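You operate a simulated robot arm through the tools that you are given. There is no shell and no other tool.

The job below is to be done with a simulated robot arm. You get a single attempt, and the scene is never put back.

JOB
Gauge the steel axle pin; put it and its matching bush on the blue mat.
Fine: close the caliper jaw on the standing pin, read the size, and leave the jaw open. Set down upright: what you pick out.

It is judged by the outcome, as a careful person would: the job done as asked, and still so three seconds after it is handed in. It fails if anything else is knocked over, pushed out of place, dropped, spilled or broken.

ROBOT AND FRAMES
A 6-joint arm with a two-finger gripper, fixed in place. Base frame: the origin is at the foot of the arm, x ahead of it, y to its left, z up. Readings come in mm, degrees, newtons and seconds.
Its first joint turns from -166.0 to 166.0 degrees. Payload 3.43 kg.
Tool frame: the origin (TCP) lies between the finger pads and is the grasp point; the fingertips stand 20 mm ahead of it; z points along the fingers, y is the line along which they close. Largest opening 190 mm; the body of the gripper starts 248 mm behind the TCP.
Orientation is that of the tool frame in the base frame, as a unit quaternion [x, y, z, w]. With the fingers straight down and closing along the base's y, the tool's x points along the base's -x, its y along +y and its z along -z.

CONTROLS
- The arm moves only by the tool jog_arm. Its argument "moves" is one flat list of numbers, 7 for each row, row after row: the shift along the base's x, y, z in mm, then the turn, a rotation vector about the base's x, y, z in degrees, then the opening, from 0 (shut) to 1 (fully open). In form: [x, y, z, rx, ry, rz, hand, x, y, z, rx, ry, rz, hand, ...]. A call has 1 to 20 rows; each row shifts and turns the commanded pose from where the row before left it. A row lasts 0.2 s, in which the tool goes at most 50 mm and 8.6 degrees; a call with a longer step from one row to the next is refused whole, and so is a gripper value outside its range. Where a pose cannot be reached the arm comes as near as it can. A force on the tool above 40 N (or 10 N above the force at the start of the call, whichever is more), or a blocked arm, ends the call early, and 0.2 s more pass. The fingers move at their own pace (about 153 mm/s each) and stop on an object; they squeeze with about 21 N. The grip force told is the motor's: it shows also when the fingers shut on nothing. Time passes only in rows, and 0.2 s behind the last, so rows that do not move let the fingers close. It gives the time, the measured TCP pose, the force on the tool (base axes), the opening and the grip force at its end, in the units of the frame above (readings bear some noise), with the torque about the TCP (base axes, N m) and any sound that the robot's microphone picked up.
- Cameras (640 x 400 px; columns grow to the right, rows downward): "scene" is fixed at [51.9, 499.3, 1461]; the picture's right is [-0.46, -0.89, 0.00], its down [-0.43, 0.22, -0.88] and it looks along [0.78, -0.40, -0.48] (base axes); focal length 370 px, centre (320, 200). "wrist" rides on the gripper at [70, -8, -288] in the tool frame; the picture's right is [0.12, 0.99, 0.00], its down [-0.96, 0.12, -0.25] and it looks along [-0.24, 0.03, 0.97] (tool axes); focal length 261 px, centre (320, 200). There is no depth. A picture from a camera that has moved, and an enlarged one, comes with that camera's place and axes in the base frame and with its lens.
- capture(camera): a new picture of that camera. The clock stands still meanwhile.
- lift_body(by): slides the trunk up (or, below 0, down) by that many mm; the arm rides with it, the base frame stays. It gives what a move gives, with no picture.
- close_up(camera, box): a new picture of the part [left, top, right, bottom] of that camera's present view, enlarged. The clock stands still meanwhile.
- sign_off(): hands the job in; it is judged then, once.

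Nothing tells you positions but the pictures and the camera data. Unless the task says otherwise, let go and move clear before handing in.

The tools are called after "Emit:" by a JSON object that holds its "op" and its "data". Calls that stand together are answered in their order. jog_arm: Moves the arm, as the interface text tells. Its arguments: {"type":"object","properties":{"moves":{"type":"array","items":{"type":"number"}}},"required":["moves"]} The other tools are called the same way: lift_body (by) slides the trunk up or down; capture (camera) takes a picture; close_up (camera, box) takes an enlarged picture of a part of a camera's view; sign_off () hands the job in.

At the start:

```text
t: 0.0
eef_pos: [636.6, 373.7, 1190.1]
ee_rot: [0.0, 1.0, 0.0, 0.0]
ft_force: [0.7, 0.6, 0.3]
torque: [-0.01, 0.01, -0.02]
grip_width: 190.0
finger_force: 0.1
trunk travel left (down, up): [-225.0, 215.0]
```

scene: 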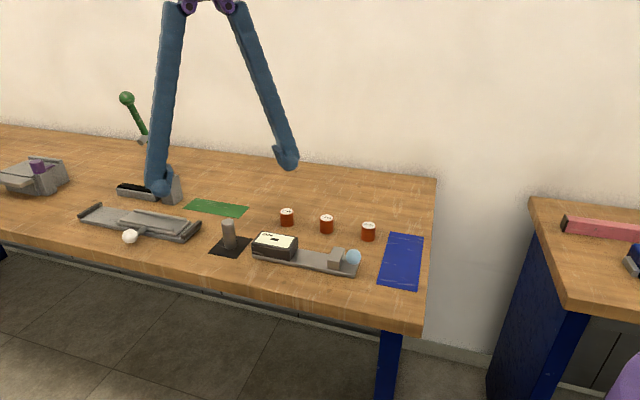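
wrist: 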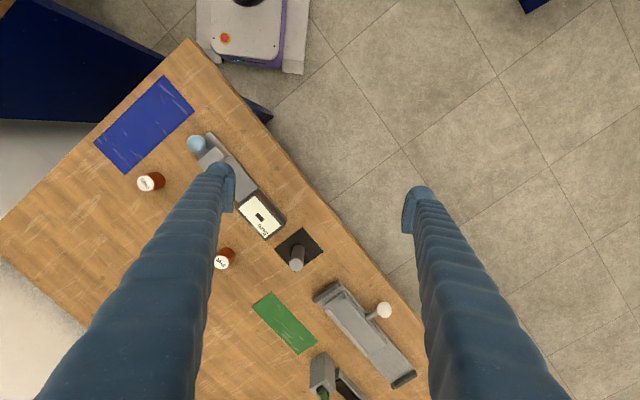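

I see a bench with a standing grey pin on a dark pad, a caliper device with a display and a light-blue knob, three red-brown bushes with labels, a green mat and a blue mat. I'll take close-ups first to locate things and read the labels.

Emit:
{"op": "close_up", "data": {"camera": "scene", "box": [200, 190, 440, 340]}}

Emit:
{"op": "close_up", "data": {"camera": "scene", "box": [240, 200, 380, 288]}}

Emit:
{"op": "close_up", "data": {"camera": "wrist", "box": [80, 60, 340, 300]}}

Emit:
{"op": "close_up", "data": {"camera": "scene", "box": [60, 80, 260, 260]}}

```text
2.67 times, centred on (320, 265) of scene
camera zoom: at [51.9, 499.3, 1461.0], right [-0.46, -0.89, 0.0], down [-0.43, 0.22, -0.88], along [0.78, -0.4, -0.48], focal length 986 px, centre (320, 27)
```

zoom: 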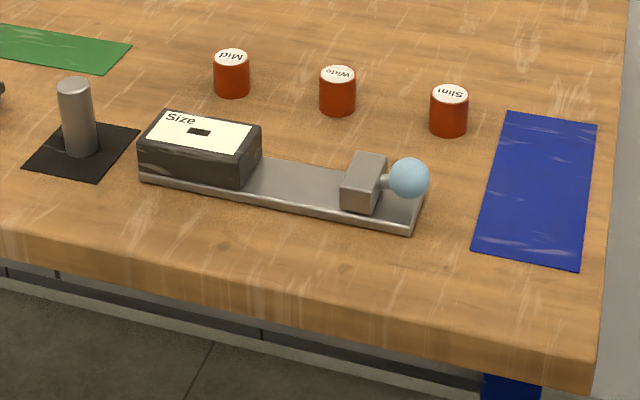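

```text
4.55 times, centred on (310, 244) of scene
camera zoom: at [51.9, 499.3, 1461.0], right [-0.46, -0.89, 0.0], down [-0.43, 0.22, -0.88], along [0.78, -0.4, -0.48], focal length 1680 px, centre (366, 0)
```

zoom: 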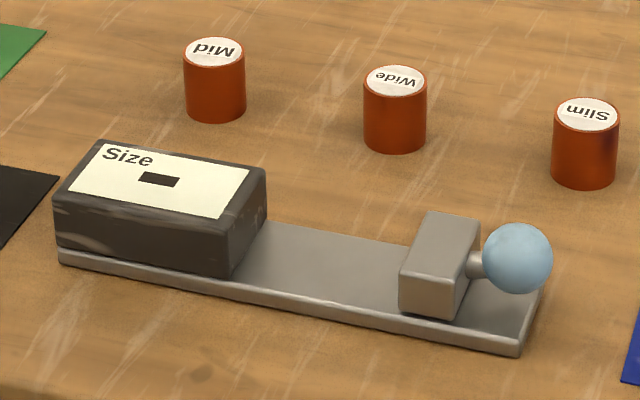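

```text
1.67 times, centred on (210, 180) of wrist
camera zoom: at [566.1, 365.5, 1477.0], right [-0.12, 0.99, 0.0], down [0.96, 0.12, 0.25], along [0.24, 0.03, -0.97], focal length 434 px, centre (503, 233)
```

zoom: 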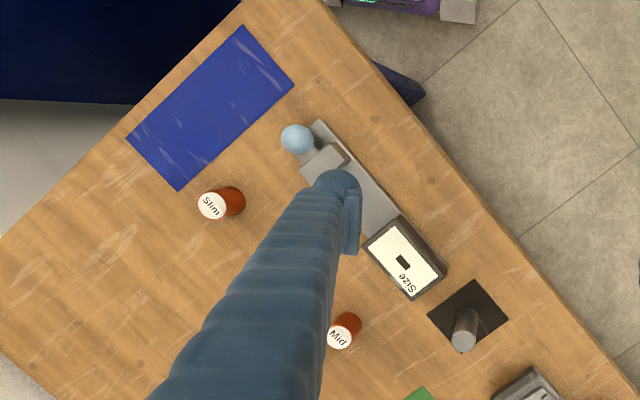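

```text
2.22 times, centred on (160, 170) of scene
camera zoom: at [51.9, 499.3, 1461.0], right [-0.46, -0.89, 0.0], down [-0.43, 0.22, -0.88], along [0.78, -0.4, -0.48], focal length 822 px, centre (676, 267)
```

zoom: 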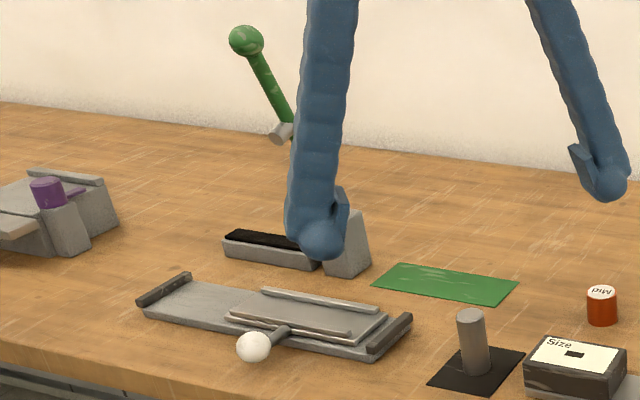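

The bench top is near z≈908, the pin is at about (842, 348), the caliper runs at 45° from about (785, 300) to (608, 120), and the blue mat is centred near (597, -5). I'll turn the tool 45° and move above the caliper to get a better view.

Emit:
{"op": "jog_arm", "data": {"moves": [4, -34, 0, 0, 0, 7.5, 1, 4, -34, 0, 0, 0, 7.5, 1, 4, -34, 0, 0, 0, 7.5, 1, 4, -34, 0, 0, 0, 7.5, 1, 4, -34, 0, 0, 0, 7.5, 1, 4, -34, 0, 0, 0, 7.5, 1, 0, 0, 0, 0, 0, 0, 1]}}

Emit:
{"op": "capture", "data": {"camera": "wrist"}}

Emit:
{"op": "capture", "data": {"camera": "scene"}}

```text
t: 1.6
eef_pos: [659.2, 168.5, 1190.4]
ee_rot: [-0.383, 0.924, 0.0, 0.0]
ft_force: [0.0, 0.2, -0.3]
torque: [0.07, -0.01, 0.0]
grip_width: 190.1
finger_force: 0.0
trunk travel left (down, up): [-225.0, 215.0]
```

```text
taken
camera wrist: at [616.8, 112.9, 1477.8], right [-0.79, 0.62, 0.0], down [0.6, 0.76, 0.25], along [0.15, 0.2, -0.97], focal length 261 px, centre (320, 200)
```

wrist: 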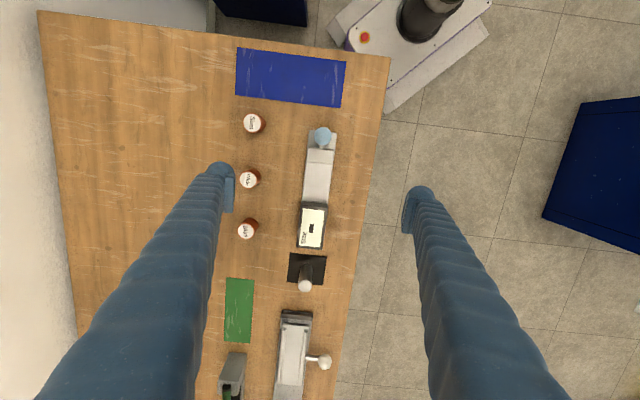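

```text
taken
```

scene: 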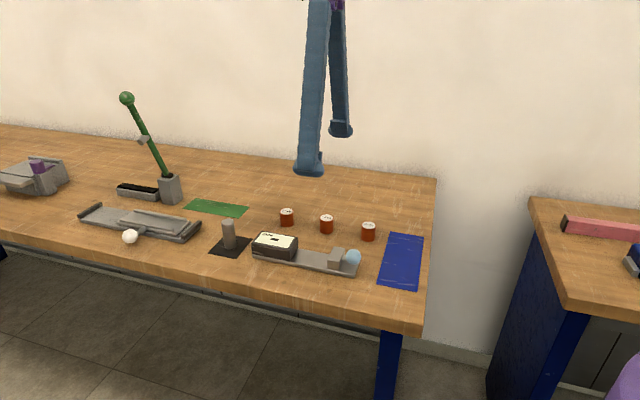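

This is a full overhead view with the caliper visible between the fingers. I'll zoom in to measure the pin, caliper and mat precisely.

Emit:
{"op": "close_up", "data": {"camera": "wrist", "box": [230, 120, 390, 220]}}

Emit:
{"op": "close_up", "data": {"camera": "wrist", "box": [230, 200, 390, 300]}}

Emit:
{"op": "close_up", "data": {"camera": "wrist", "box": [220, 30, 380, 130]}}

```text
4.00 times, centred on (310, 170) of wrist
camera zoom: at [616.8, 112.9, 1477.8], right [-0.79, 0.62, 0.0], down [0.6, 0.76, 0.25], along [0.15, 0.2, -0.97], focal length 1043 px, centre (360, 320)
```

zoom: 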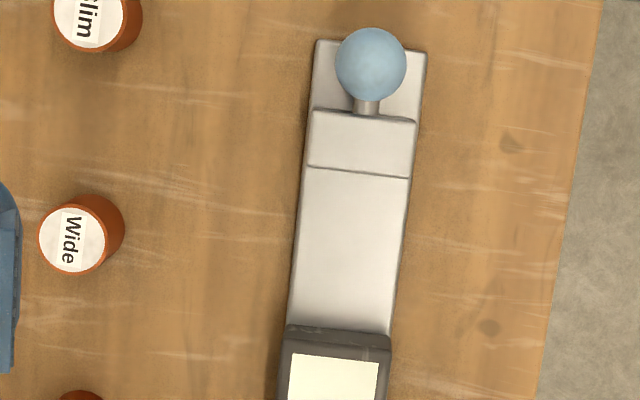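

```text
4.00 times, centred on (310, 250) of wrist
camera zoom: at [616.8, 112.9, 1477.8], right [-0.79, 0.62, 0.0], down [0.6, 0.76, 0.25], along [0.15, 0.2, -0.97], focal length 1043 px, centre (360, 0)
```

zoom: 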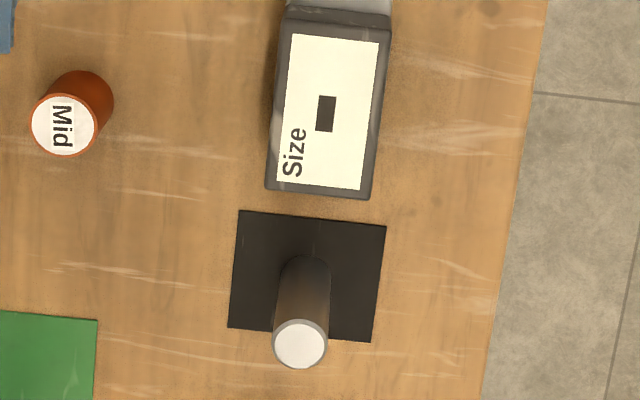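

```text
4.00 times, centred on (300, 80) of wrist
camera zoom: at [616.8, 112.9, 1477.8], right [-0.79, 0.62, 0.0], down [0.6, 0.76, 0.25], along [0.15, 0.2, -0.97], focal length 1043 px, centre (400, 680)
```

zoom: 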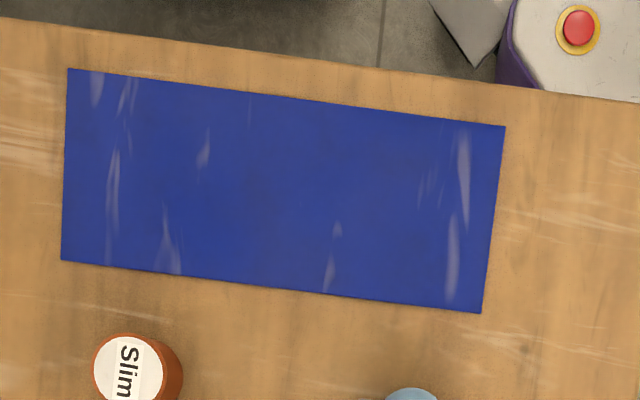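

The pin stands at about (837, 341) on the caliper's own axis line. The caliper's jaw gap is about 92 mm, its box face is near (716, 220), and the knob is at about (614, 117, 943). Next I'll hover above the pin to refine its position before grasping.

Emit:
{"op": "jog_arm", "data": {"moves": [22.2, 21.6, -16.2, 0, 0, 0, 1, 22.2, 21.6, -16.2, 0, 0, 0, 1, 22.2, 21.6, -16.2, 0, 0, 0, 1, 22.2, 21.6, -16.2, 0, 0, 0, 1, 22.2, 21.6, -16.2, 0, 0, 0, 1, 22.2, 21.6, -16.2, 0, 0, 0, 1, 22.2, 21.6, -16.2, 0, 0, 0, 1, 22.2, 21.6, -16.2, 0, 0, 0, 0.6, 0, 0, 0, 0, 0, 0, 0.6]}}

Emit:
{"op": "capture", "data": {"camera": "wrist"}}

Emit:
{"op": "close_up", "data": {"camera": "wrist", "box": [240, 80, 400, 180]}}

Emit:
{"op": "capture", "data": {"camera": "scene"}}

```text
t: 3.6
eef_pos: [836.9, 342.5, 1060.0]
ee_rot: [-0.383, 0.924, 0.0, 0.0]
ft_force: [0.2, 0.6, -0.2]
torque: [-0.06, 0.0, 0.02]
grip_width: 114.0
finger_force: 0.1
trunk travel left (down, up): [-225.0, 215.0]
```

```text
taken
camera wrist: at [793.4, 287.5, 1347.7], right [-0.79, 0.62, 0.0], down [0.6, 0.76, 0.25], along [0.15, 0.19, -0.97], focal length 261 px, centre (320, 200)
```

wrist: 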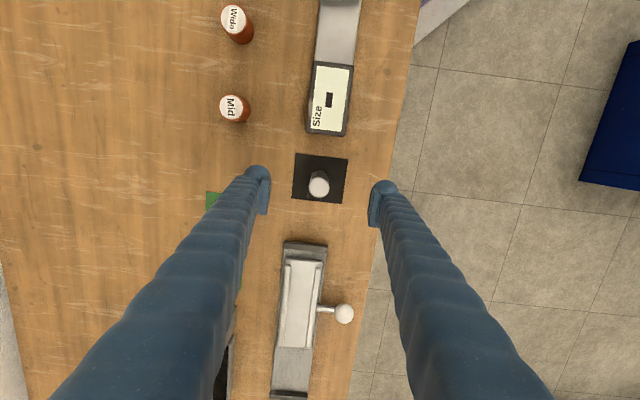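

```text
4.00 times, centred on (320, 130) of wrist
camera zoom: at [793.4, 287.5, 1347.7], right [-0.79, 0.62, 0.0], down [0.6, 0.76, 0.25], along [0.15, 0.19, -0.97], focal length 1043 px, centre (320, 480)
```

zoom: 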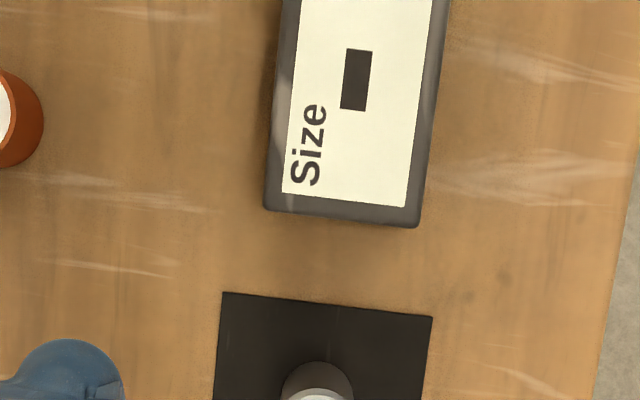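

```text
taken
```

scene: 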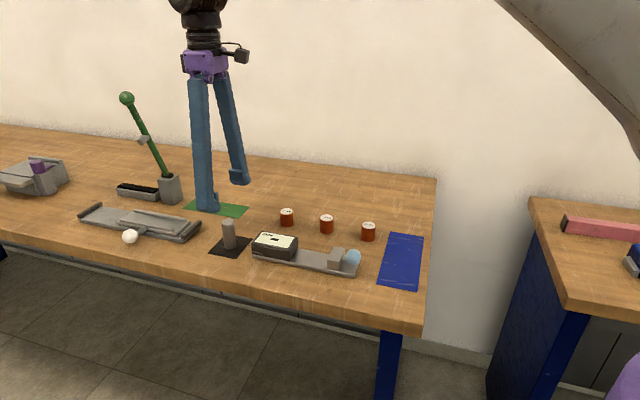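

Emit:
{"op": "close_up", "data": {"camera": "wrist", "box": [240, 140, 400, 240]}}

```text
4.00 times, centred on (320, 190) of wrist
camera zoom: at [793.4, 287.5, 1347.7], right [-0.79, 0.62, 0.0], down [0.6, 0.76, 0.25], along [0.15, 0.19, -0.97], focal length 1043 px, centre (320, 240)
```

zoom: 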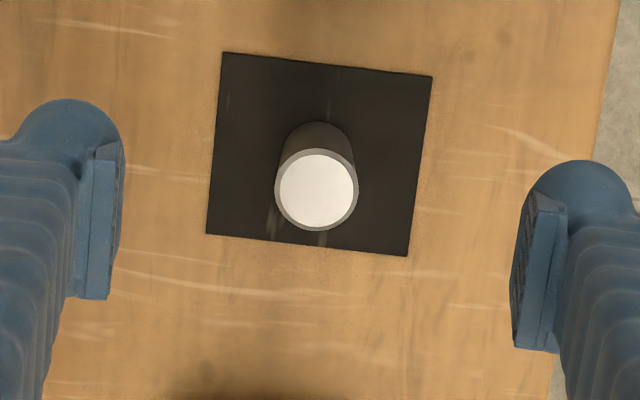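

The pin is at about (839, 345.3), so the tool needs about 2–3 mm of correction. I'll descend to z≈953 with the fingers either side of the pin, then close.

Emit:
{"op": "jog_arm", "data": {"moves": [2.1, 2.8, 0, 0, 0, 0, 0.5, 0, 0, -27, 0, 0, 0, 0.5, 0, 0, -27, 0, 0, 0, 0.5, 0, 0, -27, 0, 0, 0, 0.5, 0, 0, -26, 0, 0, 0, 0.5, 0, 0, 0, 0, 0, 0, 0.5]}}

Emit:
{"op": "close_up", "data": {"camera": "wrist", "box": [240, 100, 400, 200]}}

Emit:
{"op": "close_up", "data": {"camera": "scene", "box": [180, 180, 300, 260]}}

```text
t: 5.0
eef_pos: [839.7, 344.1, 952.5]
ee_rot: [-0.383, 0.924, 0.0, 0.0]
ft_force: [-0.5, 0.2, -0.1]
torque: [0.0, 0.01, -0.01]
grip_width: 95.2
finger_force: 0.1
trunk travel left (down, up): [-225.0, 215.0]
```

```text
4.00 times, centred on (320, 150) of wrist
camera zoom: at [796.2, 289.9, 1240.4], right [-0.79, 0.62, 0.0], down [0.6, 0.76, 0.25], along [0.15, 0.19, -0.97], focal length 1043 px, centre (320, 400)
```

zoom: 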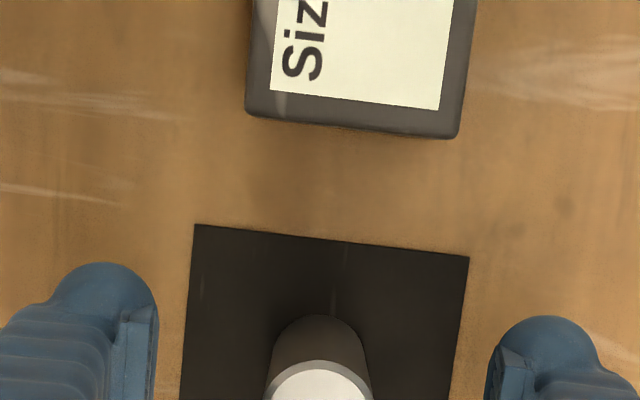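

```text
5.00 times, centred on (240, 220) of scene
camera zoom: at [51.9, 499.3, 1461.0], right [-0.46, -0.89, 0.0], down [-0.43, 0.22, -0.88], along [0.78, -0.4, -0.48], focal length 1848 px, centre (720, 100)
```

zoom: 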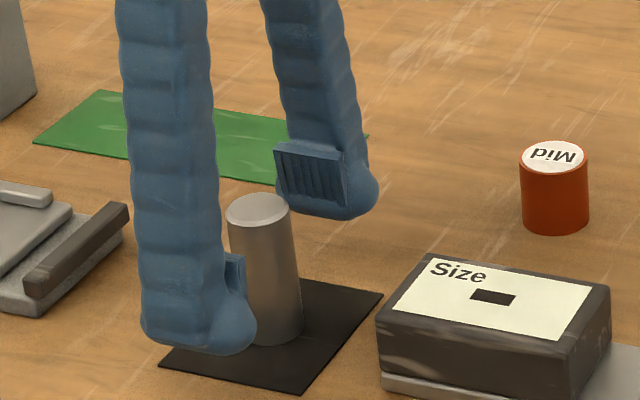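

The fingers straddle the pin cleanly. I'll close on it and then lift slightly.

Emit:
{"op": "jog_arm", "data": {"moves": [0, 0, 0, 0, 0, 0, 0, 0, 0, 0, 0, 0, 0, 0, 0, 0, 0, 0, 0, 0, 0, 0, 0, 0, 0, 0, 0, 0]}}

Emit:
{"op": "close_up", "data": {"camera": "scene", "box": [180, 180, 300, 260]}}

```text
t: 6.0
eef_pos: [839.5, 345.1, 952.5]
ee_rot: [-0.384, 0.923, -0.001, -0.001]
ft_force: [0.5, -1.8, 0.0]
torque: [0.0, 0.02, -0.01]
grip_width: 29.9
finger_force: 21.4
trunk travel left (down, up): [-225.0, 215.0]
```

```text
5.00 times, centred on (240, 220) of scene
camera zoom: at [51.9, 499.3, 1461.0], right [-0.46, -0.89, 0.0], down [-0.43, 0.22, -0.88], along [0.78, -0.4, -0.48], focal length 1848 px, centre (720, 100)
```

zoom: 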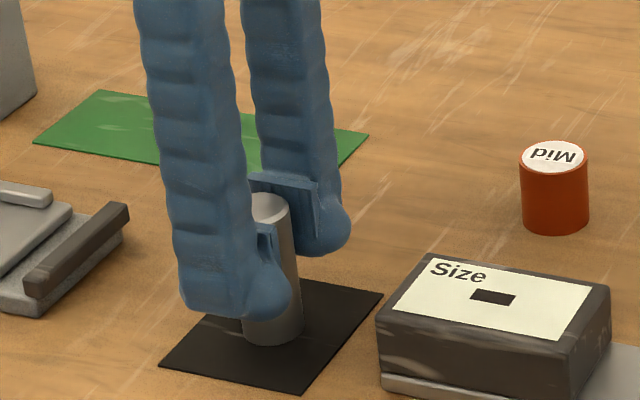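

The pin is held, with a grip width of 29.9 mm. I'll lift it well above the box and carry it along the axis to over the caliper gap.

Emit:
{"op": "jog_arm", "data": {"moves": [0, 0, 10, 0, 0, 0, 0, 0, 0, 30, 0, 0, 0, 0, 0, 0, 30, 0, 0, 0, 0, 0, 0, 30, 0, 0, 0, 0, -15, -15, 0, 0, 0, 0, 0, -25, -25.4, 0, 0, 0, 0, 0, -25, -25.4, 0, 0, 0, 0, 0, -25, -25.4, 0, 0, 0, 0, 0, -25, -25.4, 0, 0, 0, 0, 0, -25, -25.4, 0, 0, 0, 0, 0, -15, -15, 0, 0, 0, 0, 0, 0, 0, 0, 0, 0, 0, 0]}}

Emit:
{"op": "capture", "data": {"camera": "wrist"}}

Emit:
{"op": "close_up", "data": {"camera": "scene", "box": [230, 180, 390, 280]}}

```text
t: 8.6
eef_pos: [685.3, 187.0, 1053.2]
ee_rot: [-0.382, 0.924, 0.0, -0.001]
ft_force: [0.3, -0.2, -4.3]
torque: [0.03, 0.05, -0.01]
grip_width: 30.1
finger_force: 21.0
trunk travel left (down, up): [-225.0, 215.0]
```

```text
taken
camera wrist: at [641.8, 132.1, 1340.5], right [-0.79, 0.62, 0.0], down [0.6, 0.76, 0.25], along [0.15, 0.19, -0.97], focal length 261 px, centre (320, 200)
```

wrist: 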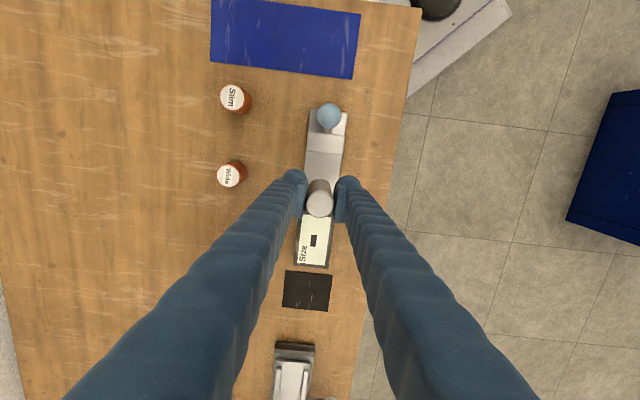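

```text
4.00 times, centred on (310, 230) of scene
camera zoom: at [51.9, 499.3, 1461.0], right [-0.46, -0.89, 0.0], down [-0.43, 0.22, -0.88], along [0.78, -0.4, -0.48], focal length 1479 px, centre (360, 80)
```

zoom: 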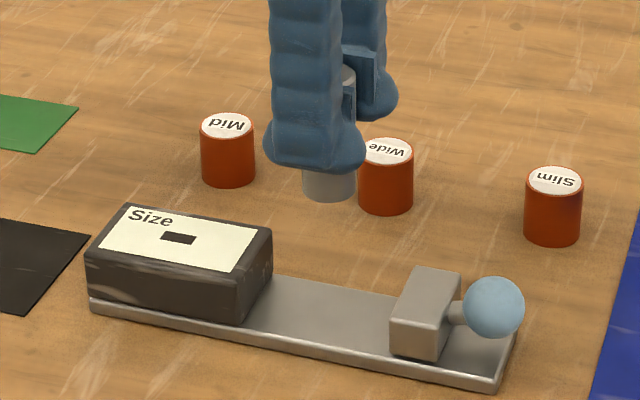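

Emit:
{"op": "close_up", "data": {"camera": "wrist", "box": [260, 90, 420, 190]}}

Emit:
{"op": "close_up", "data": {"camera": "wrist", "box": [260, 170, 420, 270]}}

```text
4.00 times, centred on (340, 140) of wrist
camera zoom: at [641.8, 132.1, 1340.5], right [-0.79, 0.62, 0.0], down [0.6, 0.76, 0.25], along [0.15, 0.19, -0.97], focal length 1043 px, centre (240, 440)
```

zoom: 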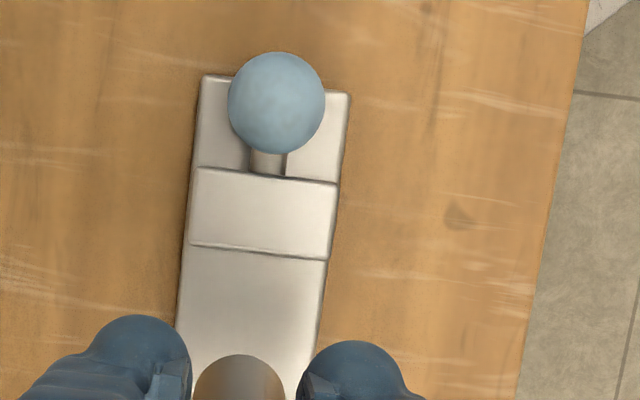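

```text
4.00 times, centred on (340, 220) of wrist
camera zoom: at [641.8, 132.1, 1340.5], right [-0.79, 0.62, 0.0], down [0.6, 0.76, 0.25], along [0.15, 0.19, -0.97], focal length 1043 px, centre (240, 120)
```

zoom: 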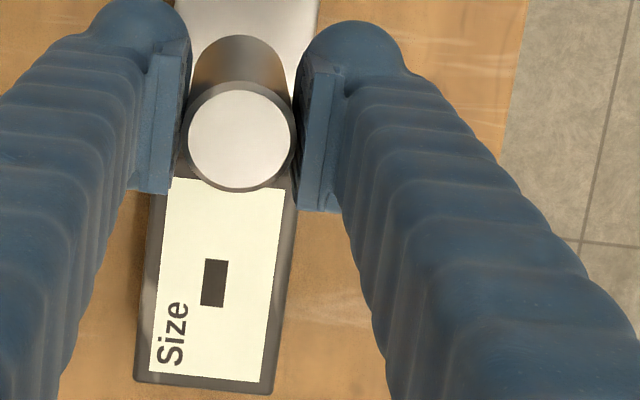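

The caliper axis is y−x ≈ −496 at exactly 45°, with the box face at about (716, 220) and the slider front at about (652, 157). I'll shift the pin to sit about 32 mm from the box face, centred on the axis, and lower it to just above the plate.

Emit:
{"op": "jog_arm", "data": {"moves": [7.5, 9.5, 0, 0, 0, 0, 0, 0, 0, -25, 0, 0, 0, 0, 0, 0, -25, 0, 0, 0, 0, 0, 0, -20, 0, 0, 0, 0, 0, 0, -12, 0, 0, 0, 0, 0, 0, 0, 0, 0, 0, 0]}}

Emit:
{"op": "close_up", "data": {"camera": "scene", "box": [240, 210, 368, 290]}}

Emit:
{"op": "close_up", "data": {"camera": "wrist", "box": [240, 100, 400, 200]}}

Emit:
{"op": "close_up", "data": {"camera": "wrist", "box": [240, 150, 400, 250]}}

```text
t: 10.0
eef_pos: [692.4, 197.6, 971.1]
ee_rot: [-0.382, 0.924, 0.0, 0.0]
ft_force: [-0.3, 0.1, -3.5]
torque: [-0.05, 0.01, -0.01]
grip_width: 30.0
finger_force: 20.9
trunk travel left (down, up): [-225.0, 215.0]
```

```text
5.00 times, centred on (304, 250) of scene
camera zoom: at [51.9, 499.3, 1461.0], right [-0.46, -0.89, 0.0], down [-0.43, 0.22, -0.88], along [0.78, -0.4, -0.48], focal length 1848 px, centre (400, -50)
```

zoom: 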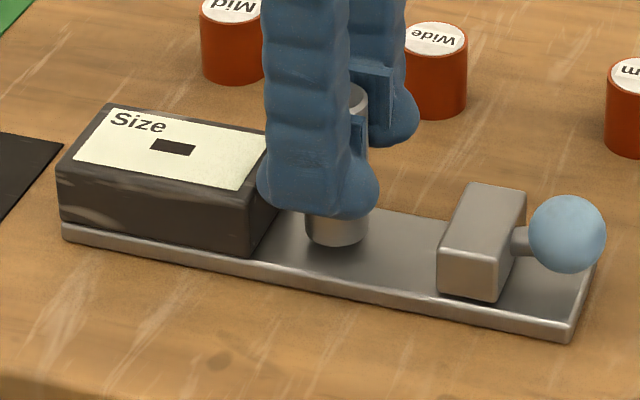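

```text
4.00 times, centred on (320, 150) of wrist
camera zoom: at [649.2, 142.4, 1258.8], right [-0.79, 0.62, 0.0], down [0.6, 0.76, 0.25], along [0.15, 0.19, -0.97], focal length 1043 px, centre (320, 400)
```

zoom: 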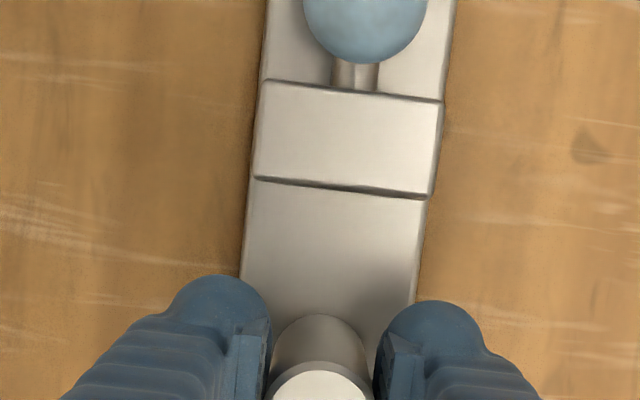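

```text
4.00 times, centred on (320, 200) of wrist
camera zoom: at [649.2, 142.4, 1258.8], right [-0.79, 0.62, 0.0], down [0.6, 0.76, 0.25], along [0.15, 0.19, -0.97], focal length 1043 px, centre (320, 200)
```

zoom: 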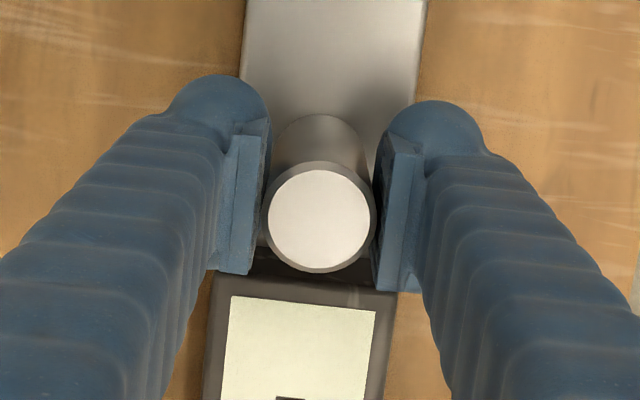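

The pin is centred on the plate, about 34 mm from the box face, and everything is clear. I'll lower slowly while watching the force.

Emit:
{"op": "jog_arm", "data": {"moves": [0, 0, -3, 0, 0, 0, 0, 0, 0, -2, 0, 0, 0, 0, 0, 0, 0, 0, 0, 0, 0]}}

Emit:
{"op": "jog_arm", "data": {"moves": [0, 0, -1.5, 0, 0, 0, 0, 0, 0, 0, 0, 0, 0, 0]}}

Emit:
{"op": "jog_arm", "data": {"moves": [0, 0, -1, 0, 0, 0, 0, 0, 0, 0, 0, 0, 0, 0]}}

```text
t: 10.8
eef_pos: [692.3, 197.2, 965.9]
ee_rot: [-0.384, 0.923, 0.001, 0.0]
ft_force: [-0.4, -0.8, -3.2]
torque: [-0.04, 0.04, -0.01]
grip_width: 29.8
finger_force: 20.7
trunk travel left (down, up): [-225.0, 215.0]
```

```text
t: 11.4
eef_pos: [692.7, 197.0, 964.9]
ee_rot: [-0.382, 0.924, 0.0, 0.0]
ft_force: [-0.1, -0.3, -1.8]
torque: [-0.03, 0.03, 0.0]
grip_width: 29.7
finger_force: 21.1
trunk travel left (down, up): [-225.0, 215.0]
```

```text
t: 12.0
eef_pos: [693.0, 197.2, 965.4]
ee_rot: [-0.383, 0.924, 0.001, 0.001]
ft_force: [1.0, -1.4, 11.2]
torque: [-0.11, 0.07, 0.02]
grip_width: 29.8
finger_force: 20.9
trunk travel left (down, up): [-225.0, 215.0]
```

The pin touches the plate at TCP z≈965. I'll relieve the press slightly, open the fingers and rise clear.

Emit:
{"op": "jog_arm", "data": {"moves": [0, 0, 0.8, 0, 0, 0, 0, 0, 0, 0, 0, 0, 0, 0.2, 0, 0, 0, 0, 0, 0, 0.45, 0, 0, 0, 0, 0, 0, 0.45, 0, 0, 5, 0, 0, 0, 0.45, 0, 0, 20, 0, 0, 0, 0.45, 0, 0, 30, 0, 0, 0, 0.45, 0, 0, 30, 0, 0, 0, 0.45, 0, 0, 0, 0, 0, 0, 0.45]}}

Emit:
{"op": "close_up", "data": {"camera": "scene", "box": [240, 210, 368, 290]}}

Emit:
{"op": "close_up", "data": {"camera": "wrist", "box": [240, 130, 400, 230]}}

```text
t: 14.0
eef_pos: [691.3, 198.9, 1049.2]
ee_rot: [-0.382, 0.924, 0.0, 0.0]
ft_force: [-0.4, -0.1, 0.5]
torque: [0.04, 0.03, 0.0]
grip_width: 85.3
finger_force: 0.0
trunk travel left (down, up): [-225.0, 215.0]
```

```text
5.00 times, centred on (304, 250) of scene
camera zoom: at [51.9, 499.3, 1461.0], right [-0.46, -0.89, 0.0], down [-0.43, 0.22, -0.88], along [0.78, -0.4, -0.48], focal length 1848 px, centre (400, -50)
```

zoom: 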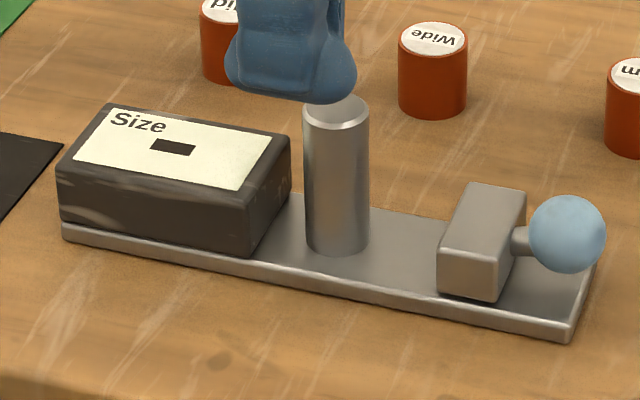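

```text
4.00 times, centred on (320, 180) of wrist
camera zoom: at [649.2, 142.8, 1336.4], right [-0.79, 0.62, 0.0], down [0.6, 0.76, 0.25], along [0.15, 0.19, -0.97], focal length 1043 px, centre (320, 280)
```

zoom: 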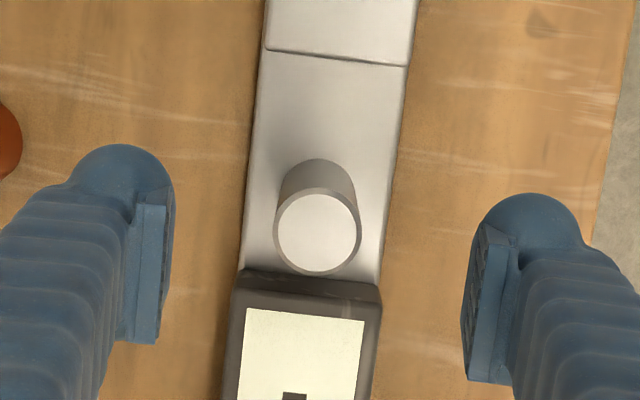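

The pin stands alone, upright and centred. Now I'll go to the knob at about (614, 118, 943), stopping above it to check alignment.

Emit:
{"op": "jog_arm", "data": {"moves": [-20, -20.7, 0, 0, 0, 0, 0.45, -20, -20.7, 0, 0, 0, 0, 0.45, -20, -20.7, 0, 0, 0, 0, 0.45, -20, -20.7, 0, 0, 0, 0, 0.45, 0, 0, -20, 0, 0, 0, 0.45, 0, 0, -20, 0, 0, 0, 0.45, 0, 0, 0, 0, 0, 0, 0.45]}}

Emit:
{"op": "close_up", "data": {"camera": "wrist", "box": [240, 130, 400, 230]}}

Emit:
{"op": "close_up", "data": {"camera": "scene", "box": [260, 210, 388, 290]}}

```text
t: 15.6
eef_pos: [613.5, 113.9, 1010.2]
ee_rot: [-0.383, 0.924, 0.0, 0.0]
ft_force: [-0.2, 0.4, -0.2]
torque: [0.01, -0.04, 0.02]
grip_width: 85.7
finger_force: 0.1
trunk travel left (down, up): [-225.0, 215.0]
```

```text
4.00 times, centred on (320, 180) of wrist
camera zoom: at [569.4, 58.2, 1296.9], right [-0.79, 0.62, 0.0], down [0.6, 0.76, 0.25], along [0.15, 0.19, -0.97], focal length 1043 px, centre (320, 280)
```

zoom: 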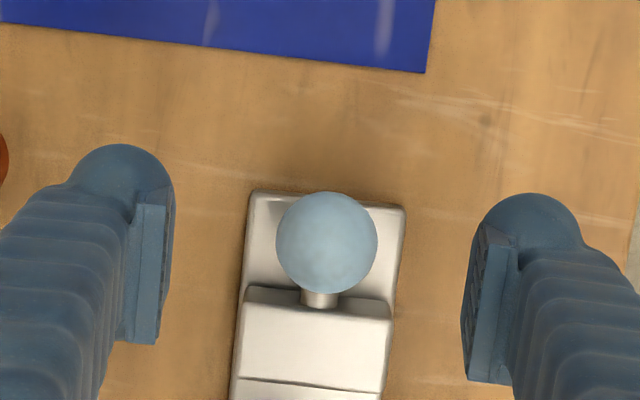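

```text
5.00 times, centred on (324, 250) of scene
camera zoom: at [51.9, 499.3, 1461.0], right [-0.46, -0.89, 0.0], down [-0.43, 0.22, -0.88], along [0.78, -0.4, -0.48], focal length 1848 px, centre (300, -50)
```

zoom: 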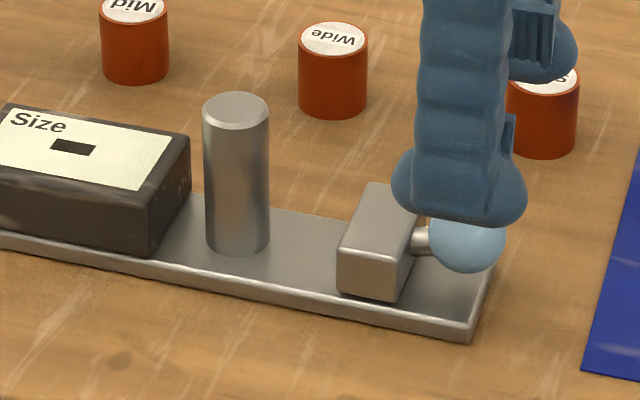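

The knob is centred at about (613.5, 118.5). I'll correct laterally by about 3 mm, descend around it and grip.

Emit:
{"op": "jog_arm", "data": {"moves": [-2.4, 2.3, 0, 0, 0, 0, 0.45, 0, 0, -20, 0, 0, 0, 0.45, 0, 0, -20, 0, 0, 0, 0.45, 0, 0, -17, 0, 0, 0, 0.45, 0, 0, 0, 0, 0, 0, 0.45]}}

Emit:
{"op": "close_up", "data": {"camera": "wrist", "box": [240, 130, 400, 230]}}

Emit:
{"op": "close_up", "data": {"camera": "scene", "box": [260, 210, 388, 290]}}

```text
t: 16.8
eef_pos: [609.4, 116.6, 952.4]
ee_rot: [-0.383, 0.924, 0.0, 0.0]
ft_force: [-0.5, 0.1, 0.7]
torque: [-0.02, 0.02, 0.0]
grip_width: 85.3
finger_force: 0.1
trunk travel left (down, up): [-225.0, 215.0]
```

```text
4.00 times, centred on (320, 180) of wrist
camera zoom: at [566.0, 61.3, 1239.5], right [-0.79, 0.62, 0.0], down [0.6, 0.76, 0.25], along [0.15, 0.19, -0.97], focal length 1043 px, centre (320, 280)
```

zoom: 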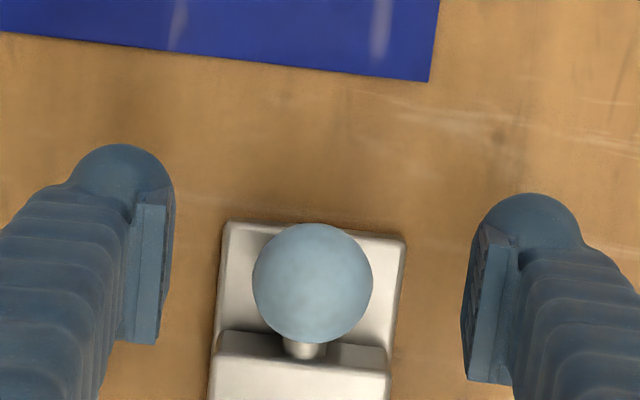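

```text
5.00 times, centred on (324, 250) of scene
camera zoom: at [51.9, 499.3, 1461.0], right [-0.46, -0.89, 0.0], down [-0.43, 0.22, -0.88], along [0.78, -0.4, -0.48], focal length 1848 px, centre (300, -50)
```

zoom: 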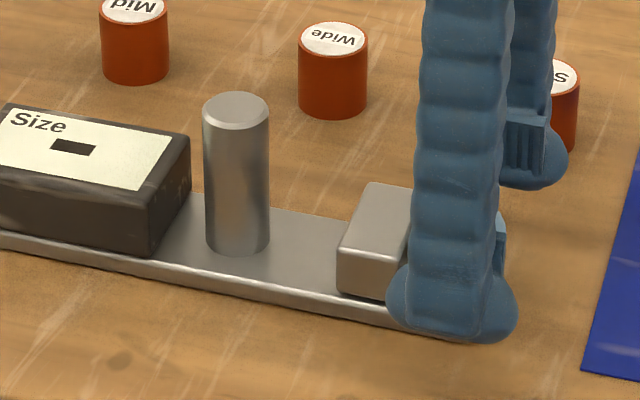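

The knob is nicely between the pads, and the block back face is about 7 mm clear of the finger edges. I'll close on the knob.

Emit:
{"op": "jog_arm", "data": {"moves": [0, 0, 0, 0, 0, 0, 0.15, 0, 0, 0, 0, 0, 0, 0, 0, 0, 0, 0, 0, 0, 0, 0, 0, 0, 0, 0, 0, 0]}}

Emit:
{"op": "close_up", "data": {"camera": "wrist", "box": [240, 130, 400, 230]}}

```text
t: 17.8
eef_pos: [610.6, 115.9, 952.0]
ee_rot: [-0.382, 0.924, 0.0, 0.0]
ft_force: [10.3, -9.0, 0.6]
torque: [-0.12, -0.12, -0.06]
grip_width: 33.9
finger_force: 45.0
trunk travel left (down, up): [-225.0, 215.0]
```

```text
4.00 times, centred on (320, 180) of wrist
camera zoom: at [567.2, 60.5, 1239.5], right [-0.79, 0.62, 0.0], down [0.6, 0.76, 0.25], along [0.15, 0.2, -0.97], focal length 1043 px, centre (320, 280)
```

zoom: 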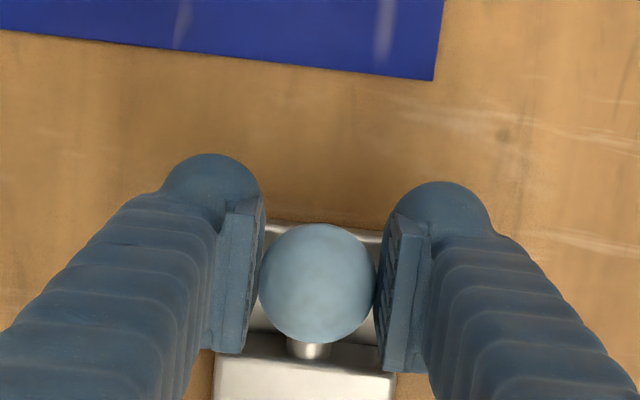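

The knob is gripped, but there's a ~14 N sideways load, so I'll nudge the tool laterally to relieve it before pushing.

Emit:
{"op": "jog_arm", "data": {"moves": [0.7, -0.7, 0, 0, 0, 0, 0, 0, 0, 0, 0, 0, 0, 0]}}

```text
t: 18.4
eef_pos: [611.0, 115.6, 952.9]
ee_rot: [-0.383, 0.924, 0.001, 0.0]
ft_force: [7.2, -5.3, 2.6]
torque: [-0.08, -0.04, -0.06]
grip_width: 34.3
finger_force: 45.4
trunk travel left (down, up): [-225.0, 215.0]
```

The load is falling. One more small nudge, then I'll start pushing the jaw gently along the axis.

Emit:
{"op": "jog_arm", "data": {"moves": [0.9, -0.9, 0, 0, 0, 0, 0, 0, 0, 0, 0, 0, 0, 0]}}

Emit:
{"op": "jog_arm", "data": {"moves": [2, 2, 0, 0, 0, 0, 0, 3, 3, 0, 0, 0, 0, 0, 4, 4, 0, 0, 0, 0, 0, 3, 3, 0, 0, 0, 0, 0, 0, 0, 0, 0, 0, 0, 0]}}

Emit:
{"op": "close_up", "data": {"camera": "scene", "box": [260, 210, 388, 290]}}

```text
t: 19.0
eef_pos: [611.4, 114.4, 952.5]
ee_rot: [-0.383, 0.924, 0.0, -0.001]
ft_force: [-2.0, 3.7, 1.4]
torque: [0.03, 0.08, 0.0]
grip_width: 34.1
finger_force: 45.3
trunk travel left (down, up): [-225.0, 215.0]
```

```text
t: 20.2
eef_pos: [623.3, 128.4, 951.5]
ee_rot: [-0.382, 0.924, -0.001, -0.001]
ft_force: [-7.8, 8.2, -3.5]
torque: [0.08, 0.09, 0.12]
grip_width: 34.0
finger_force: 45.0
trunk travel left (down, up): [-225.0, 215.0]
```

```text
5.00 times, centred on (324, 250) of scene
camera zoom: at [51.9, 499.3, 1461.0], right [-0.46, -0.89, 0.0], down [-0.43, 0.22, -0.88], along [0.78, -0.4, -0.48], focal length 1848 px, centre (300, -50)
```

zoom: 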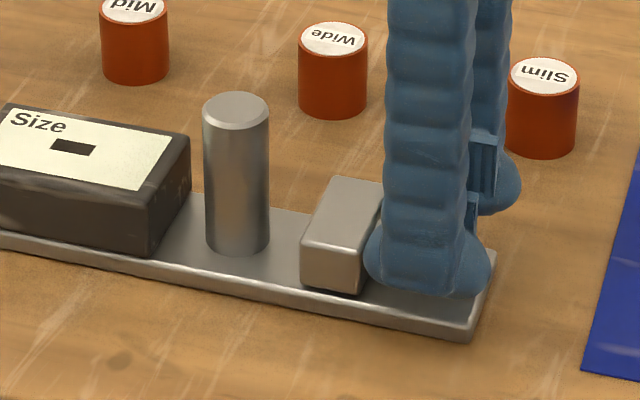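

The jaw is sliding with the knob. I'll correct the small lateral load and continue toward the pin.

Emit:
{"op": "jog_arm", "data": {"moves": [2.5, 3.5, 0, 0, 0, 0, 0, 4, 4, 0, 0, 0, 0, 0, 4, 4, 0, 0, 0, 0, 0, 3, 3, 0, 0, 0, 0, 0, 2, 2, 0, 0, 0, 0, 0, 0, 0, 0, 0, 0, 0, 0]}}

Emit:
{"op": "close_up", "data": {"camera": "scene", "box": [260, 210, 388, 290]}}

```text
t: 21.6
eef_pos: [638.1, 144.9, 952.8]
ee_rot: [-0.382, 0.924, 0.0, 0.0]
ft_force: [-1.9, 1.8, -7.6]
torque: [0.01, 0.03, 0.1]
grip_width: 33.9
finger_force: 45.4
trunk travel left (down, up): [-225.0, 215.0]
```

```text
5.00 times, centred on (324, 250) of scene
camera zoom: at [51.9, 499.3, 1461.0], right [-0.46, -0.89, 0.0], down [-0.43, 0.22, -0.88], along [0.78, -0.4, -0.48], focal length 1848 px, centre (300, -50)
```

zoom: 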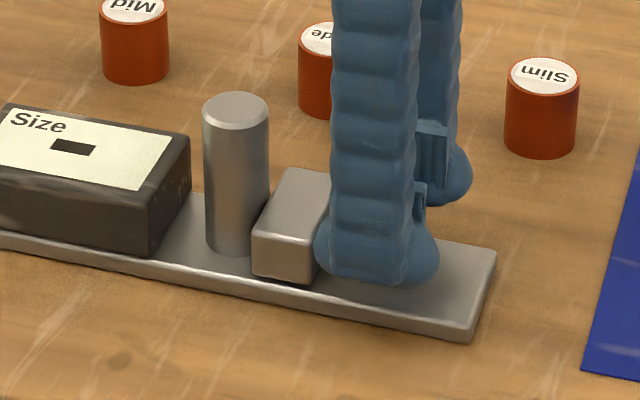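

The jaw face is now a couple of millimetres from the pin. I'll push slowly so the pin slides upright against the box face.

Emit:
{"op": "jog_arm", "data": {"moves": [1, 1, -0.3, 0, 0, 0, 0, 1, 1, 0, 0, 0, 0, 0, 1, 1, 0, 0, 0, 0, 0, 1, 1, 0, 0, 0, 0, 0, 1, 1, 0, 0, 0, 0, 0, 0, 0, 0, 0, 0, 0, 0]}}

Emit:
{"op": "close_up", "data": {"camera": "scene", "box": [260, 210, 388, 290]}}

```text
t: 23.0
eef_pos: [644.6, 148.9, 952.1]
ee_rot: [-0.382, 0.924, 0.001, 0.0]
ft_force: [-4.6, 1.3, -3.5]
torque: [-0.03, 0.16, 0.01]
grip_width: 33.9
finger_force: 45.3
trunk travel left (down, up): [-225.0, 215.0]
```

```text
5.00 times, centred on (324, 250) of scene
camera zoom: at [51.9, 499.3, 1461.0], right [-0.46, -0.89, 0.0], down [-0.43, 0.22, -0.88], along [0.78, -0.4, -0.48], focal length 1848 px, centre (300, -50)
```

zoom: 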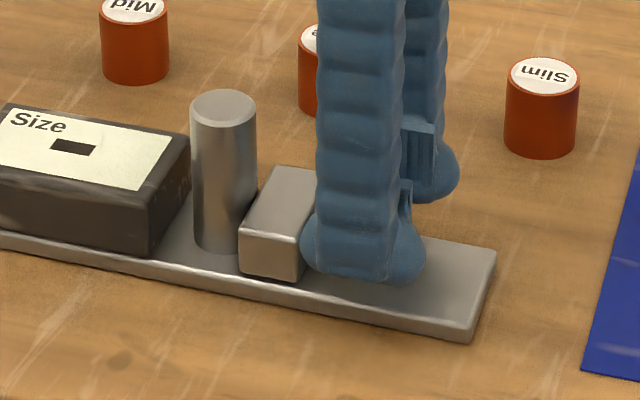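

The pin is sliding upright with the jaw, and I'll continue slowly.

Emit:
{"op": "jog_arm", "data": {"moves": [1, 1, 0, 0, 0, 0, 0, 1, 1, 0, 0, 0, 0, 0, 1, 1, 0, 0, 0, 0, 0, 1, 1, 0, 0, 0, 0, 0, 1, 1, 0, 0, 0, 0, 0, 1, 1, 0, 0, 0, 0, 0, 1, 1, 0, 0, 0, 0, 0, 0, 0, 0, 0, 0, 0, 0]}}

Emit:
{"op": "close_up", "data": {"camera": "scene", "box": [260, 210, 388, 290]}}

```text
t: 24.8
eef_pos: [650.8, 155.9, 952.6]
ee_rot: [-0.382, 0.924, -0.001, 0.0]
ft_force: [-3.2, -1.0, 5.3]
torque: [-0.04, 0.0, 0.0]
grip_width: 34.1
finger_force: 45.1
trunk travel left (down, up): [-225.0, 215.0]
```

```text
5.00 times, centred on (324, 250) of scene
camera zoom: at [51.9, 499.3, 1461.0], right [-0.46, -0.89, 0.0], down [-0.43, 0.22, -0.88], along [0.78, -0.4, -0.48], focal length 1848 px, centre (300, -50)
```

zoom: 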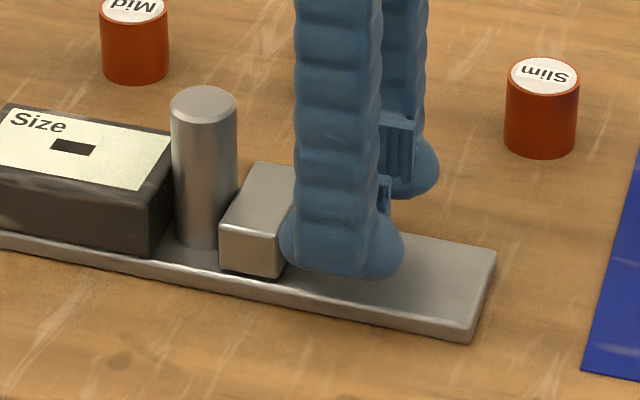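

Only about 3–4 mm remain. I'll take smaller steps until the force shows contact or the display changes.

Emit:
{"op": "jog_arm", "data": {"moves": [0.7, 0.7, 0, 0, 0, 0, 0, 0.7, 0.7, 0, 0, 0, 0, 0, 0.7, 0.7, 0, 0, 0, 0, 0, 0, 0, 0, 0, 0, 0, 0]}}

Emit:
{"op": "close_up", "data": {"camera": "scene", "box": [240, 215, 320, 265]}}

```text
t: 25.8
eef_pos: [652.9, 156.3, 952.6]
ee_rot: [-0.382, 0.924, 0.0, 0.0]
ft_force: [-5.2, -3.3, 4.9]
torque: [-0.01, 0.07, 0.0]
grip_width: 33.6
finger_force: 44.8
trunk travel left (down, up): [-225.0, 215.0]
```

```text
8.00 times, centred on (280, 240) of scene
camera zoom: at [51.9, 499.3, 1461.0], right [-0.46, -0.89, 0.0], down [-0.43, 0.22, -0.88], along [0.78, -0.4, -0.48], focal length 2957 px, centre (640, -120)
```

zoom: 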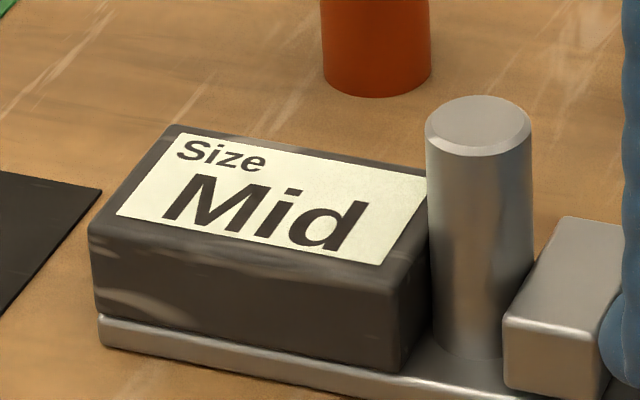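

The display now reads "Mid". To be sure the jaw is fully closed on the pin and not still settling, I'll push slightly more and watch the force and the reading.

Emit:
{"op": "jog_arm", "data": {"moves": [0.7, 0.7, 0, 0, 0, 0, 0, 0.7, 0.7, 0, 0, 0, 0, 0, 0, 0, 0, 0, 0, 0, 0]}}

Emit:
{"op": "close_up", "data": {"camera": "scene", "box": [240, 215, 320, 265]}}

```text
t: 26.6
eef_pos: [653.2, 157.2, 952.6]
ee_rot: [-0.382, 0.924, 0.001, -0.002]
ft_force: [-11.6, -18.3, 3.6]
torque: [-0.11, 0.01, -0.08]
grip_width: 33.8
finger_force: 45.4
trunk travel left (down, up): [-225.0, 215.0]
```

```text
8.00 times, centred on (280, 240) of scene
camera zoom: at [51.9, 499.3, 1461.0], right [-0.46, -0.89, 0.0], down [-0.43, 0.22, -0.88], along [0.78, -0.4, -0.48], focal length 2957 px, centre (640, -120)
```

zoom: 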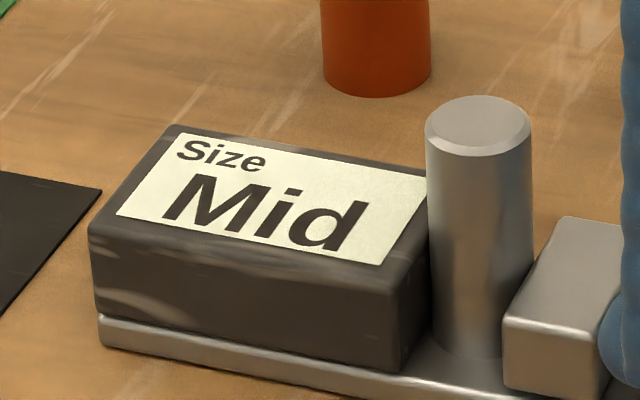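

The jaw is firmly closed at about 21 N axial, and the reading stays "Mid". Now I'll pull the jaw back open to where it started.

Emit:
{"op": "jog_arm", "data": {"moves": [-1, -1, 0, 0, 0, 0, 0, -1.5, -1.5, 0, 0, 0, 0, 0, -3, -3, 0, 0, 0, 0, 0, -4, -4, 0, 0, 0, 0, 0, -4, -4, 0, 0, 0, 0, 0, -4, -4, 0, 0, 0, 0, 0, -4, -4, 0, 0, 0, 0, 0, -4, -4, 0, 0, 0, 0, 0, -4, -4, 0, 0, 0, 0, 0, -4, -4, 0, 0, 0, 0, 0, -3, -3, 0, 0, 0, 0, 0, -3, -3, 0, 0, 0, 0, 0, 0, 0, 0, 0, 0, 0, 0]}}

Emit:
{"op": "close_up", "data": {"camera": "scene", "box": [250, 210, 378, 290]}}

```text
t: 29.4
eef_pos: [615.6, 120.1, 953.3]
ee_rot: [-0.383, 0.924, 0.0, 0.0]
ft_force: [2.7, -0.9, 9.5]
torque: [-0.03, -0.02, -0.02]
grip_width: 33.7
finger_force: 45.5
trunk travel left (down, up): [-225.0, 215.0]
```

```text
5.00 times, centred on (314, 250) of scene
camera zoom: at [51.9, 499.3, 1461.0], right [-0.46, -0.89, 0.0], down [-0.43, 0.22, -0.88], along [0.78, -0.4, -0.48], focal length 1848 px, centre (350, -50)
```

zoom: 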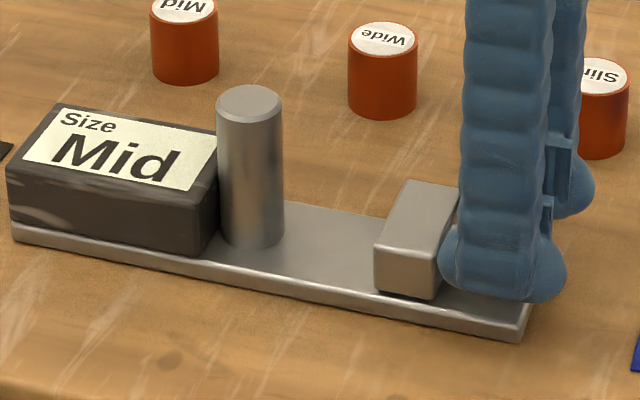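

The jaw is wide open, the pin is still standing, and the reading has latched on "Mid". I'll pull back the last few millimetres, release the knob and rise.

Emit:
{"op": "jog_arm", "data": {"moves": [-1.5, -1.5, -0.4, 0, 0, 0, 0, -1, -1, 0, 0, 0, 0, 0, 0, 0, 0, 0, 0, 0, 0]}}

Emit:
{"op": "jog_arm", "data": {"moves": [0, 0, 0, 0, 0, 0, 0.25, 0, 0, 0, 0, 0, 0, 0.45, 0, 0, 0, 0, 0, 0, 0.45, 0, 0, 15, 0, 0, 0, 0.45, 0, 0, 30, 0, 0, 0, 0.45, 0, 0, 30, 0, 0, 0, 0.45, 0, 0, 25, 0, 0, 0, 0.45, 0, 0, 0, 0, 0, 0, 0.45]}}

Emit:
{"op": "close_up", "data": {"camera": "scene", "box": [250, 210, 378, 290]}}

```text
t: 30.2
eef_pos: [613.2, 118.1, 952.1]
ee_rot: [-0.382, 0.924, 0.001, 0.001]
ft_force: [3.8, -2.4, 21.6]
torque: [0.08, -0.16, -0.02]
grip_width: 33.7
finger_force: 44.9
trunk travel left (down, up): [-225.0, 215.0]
```

```text
t: 32.0
eef_pos: [611.7, 117.3, 1051.6]
ee_rot: [-0.382, 0.924, 0.0, 0.0]
ft_force: [0.1, -1.1, 0.2]
torque: [-0.01, -0.01, -0.02]
grip_width: 85.7
finger_force: 0.0
trunk travel left (down, up): [-225.0, 215.0]
```

```text
5.00 times, centred on (314, 250) of scene
camera zoom: at [51.9, 499.3, 1461.0], right [-0.46, -0.89, 0.0], down [-0.43, 0.22, -0.88], along [0.78, -0.4, -0.48], focal length 1848 px, centre (350, -50)
```

zoom: 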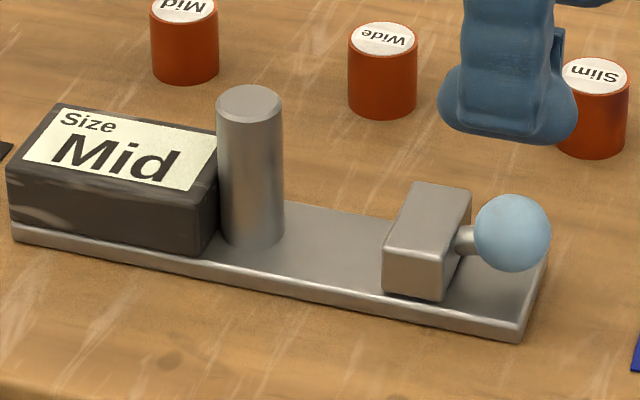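

The caliper is gauged with the jaw open, and the pin rests against the box face. To retrieve it without touching the box, I'll grip it with the fingers offset about 9 mm away from the box. First I'll hover and look.

Emit:
{"op": "jog_arm", "data": {"moves": [22, 21.7, 0, 0, 0, 0, 0.45, 22, 21.7, 0, 0, 0, 0, 0.45, 22, 21.7, 0, 0, 0, 0, 0.45, 22, 21.7, 0, 0, 0, 0, 0.45, 0, 0, 0, 0, 0, 0, 0.45]}}

Emit:
{"op": "close_up", "data": {"camera": "wrist", "box": [240, 130, 400, 230]}}

```text
t: 33.2
eef_pos: [701.2, 204.2, 1052.5]
ee_rot: [-0.382, 0.924, 0.0, 0.0]
ft_force: [0.0, 0.5, 0.4]
torque: [-0.05, -0.08, 0.01]
grip_width: 85.6
finger_force: 0.0
trunk travel left (down, up): [-225.0, 215.0]
```

```text
4.00 times, centred on (320, 180) of wrist
camera zoom: at [657.2, 149.7, 1339.8], right [-0.79, 0.62, 0.0], down [0.6, 0.76, 0.25], along [0.15, 0.19, -0.97], focal length 1043 px, centre (320, 280)
```

zoom: 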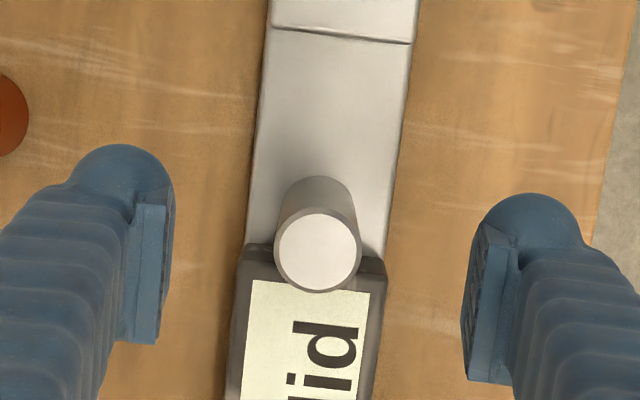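

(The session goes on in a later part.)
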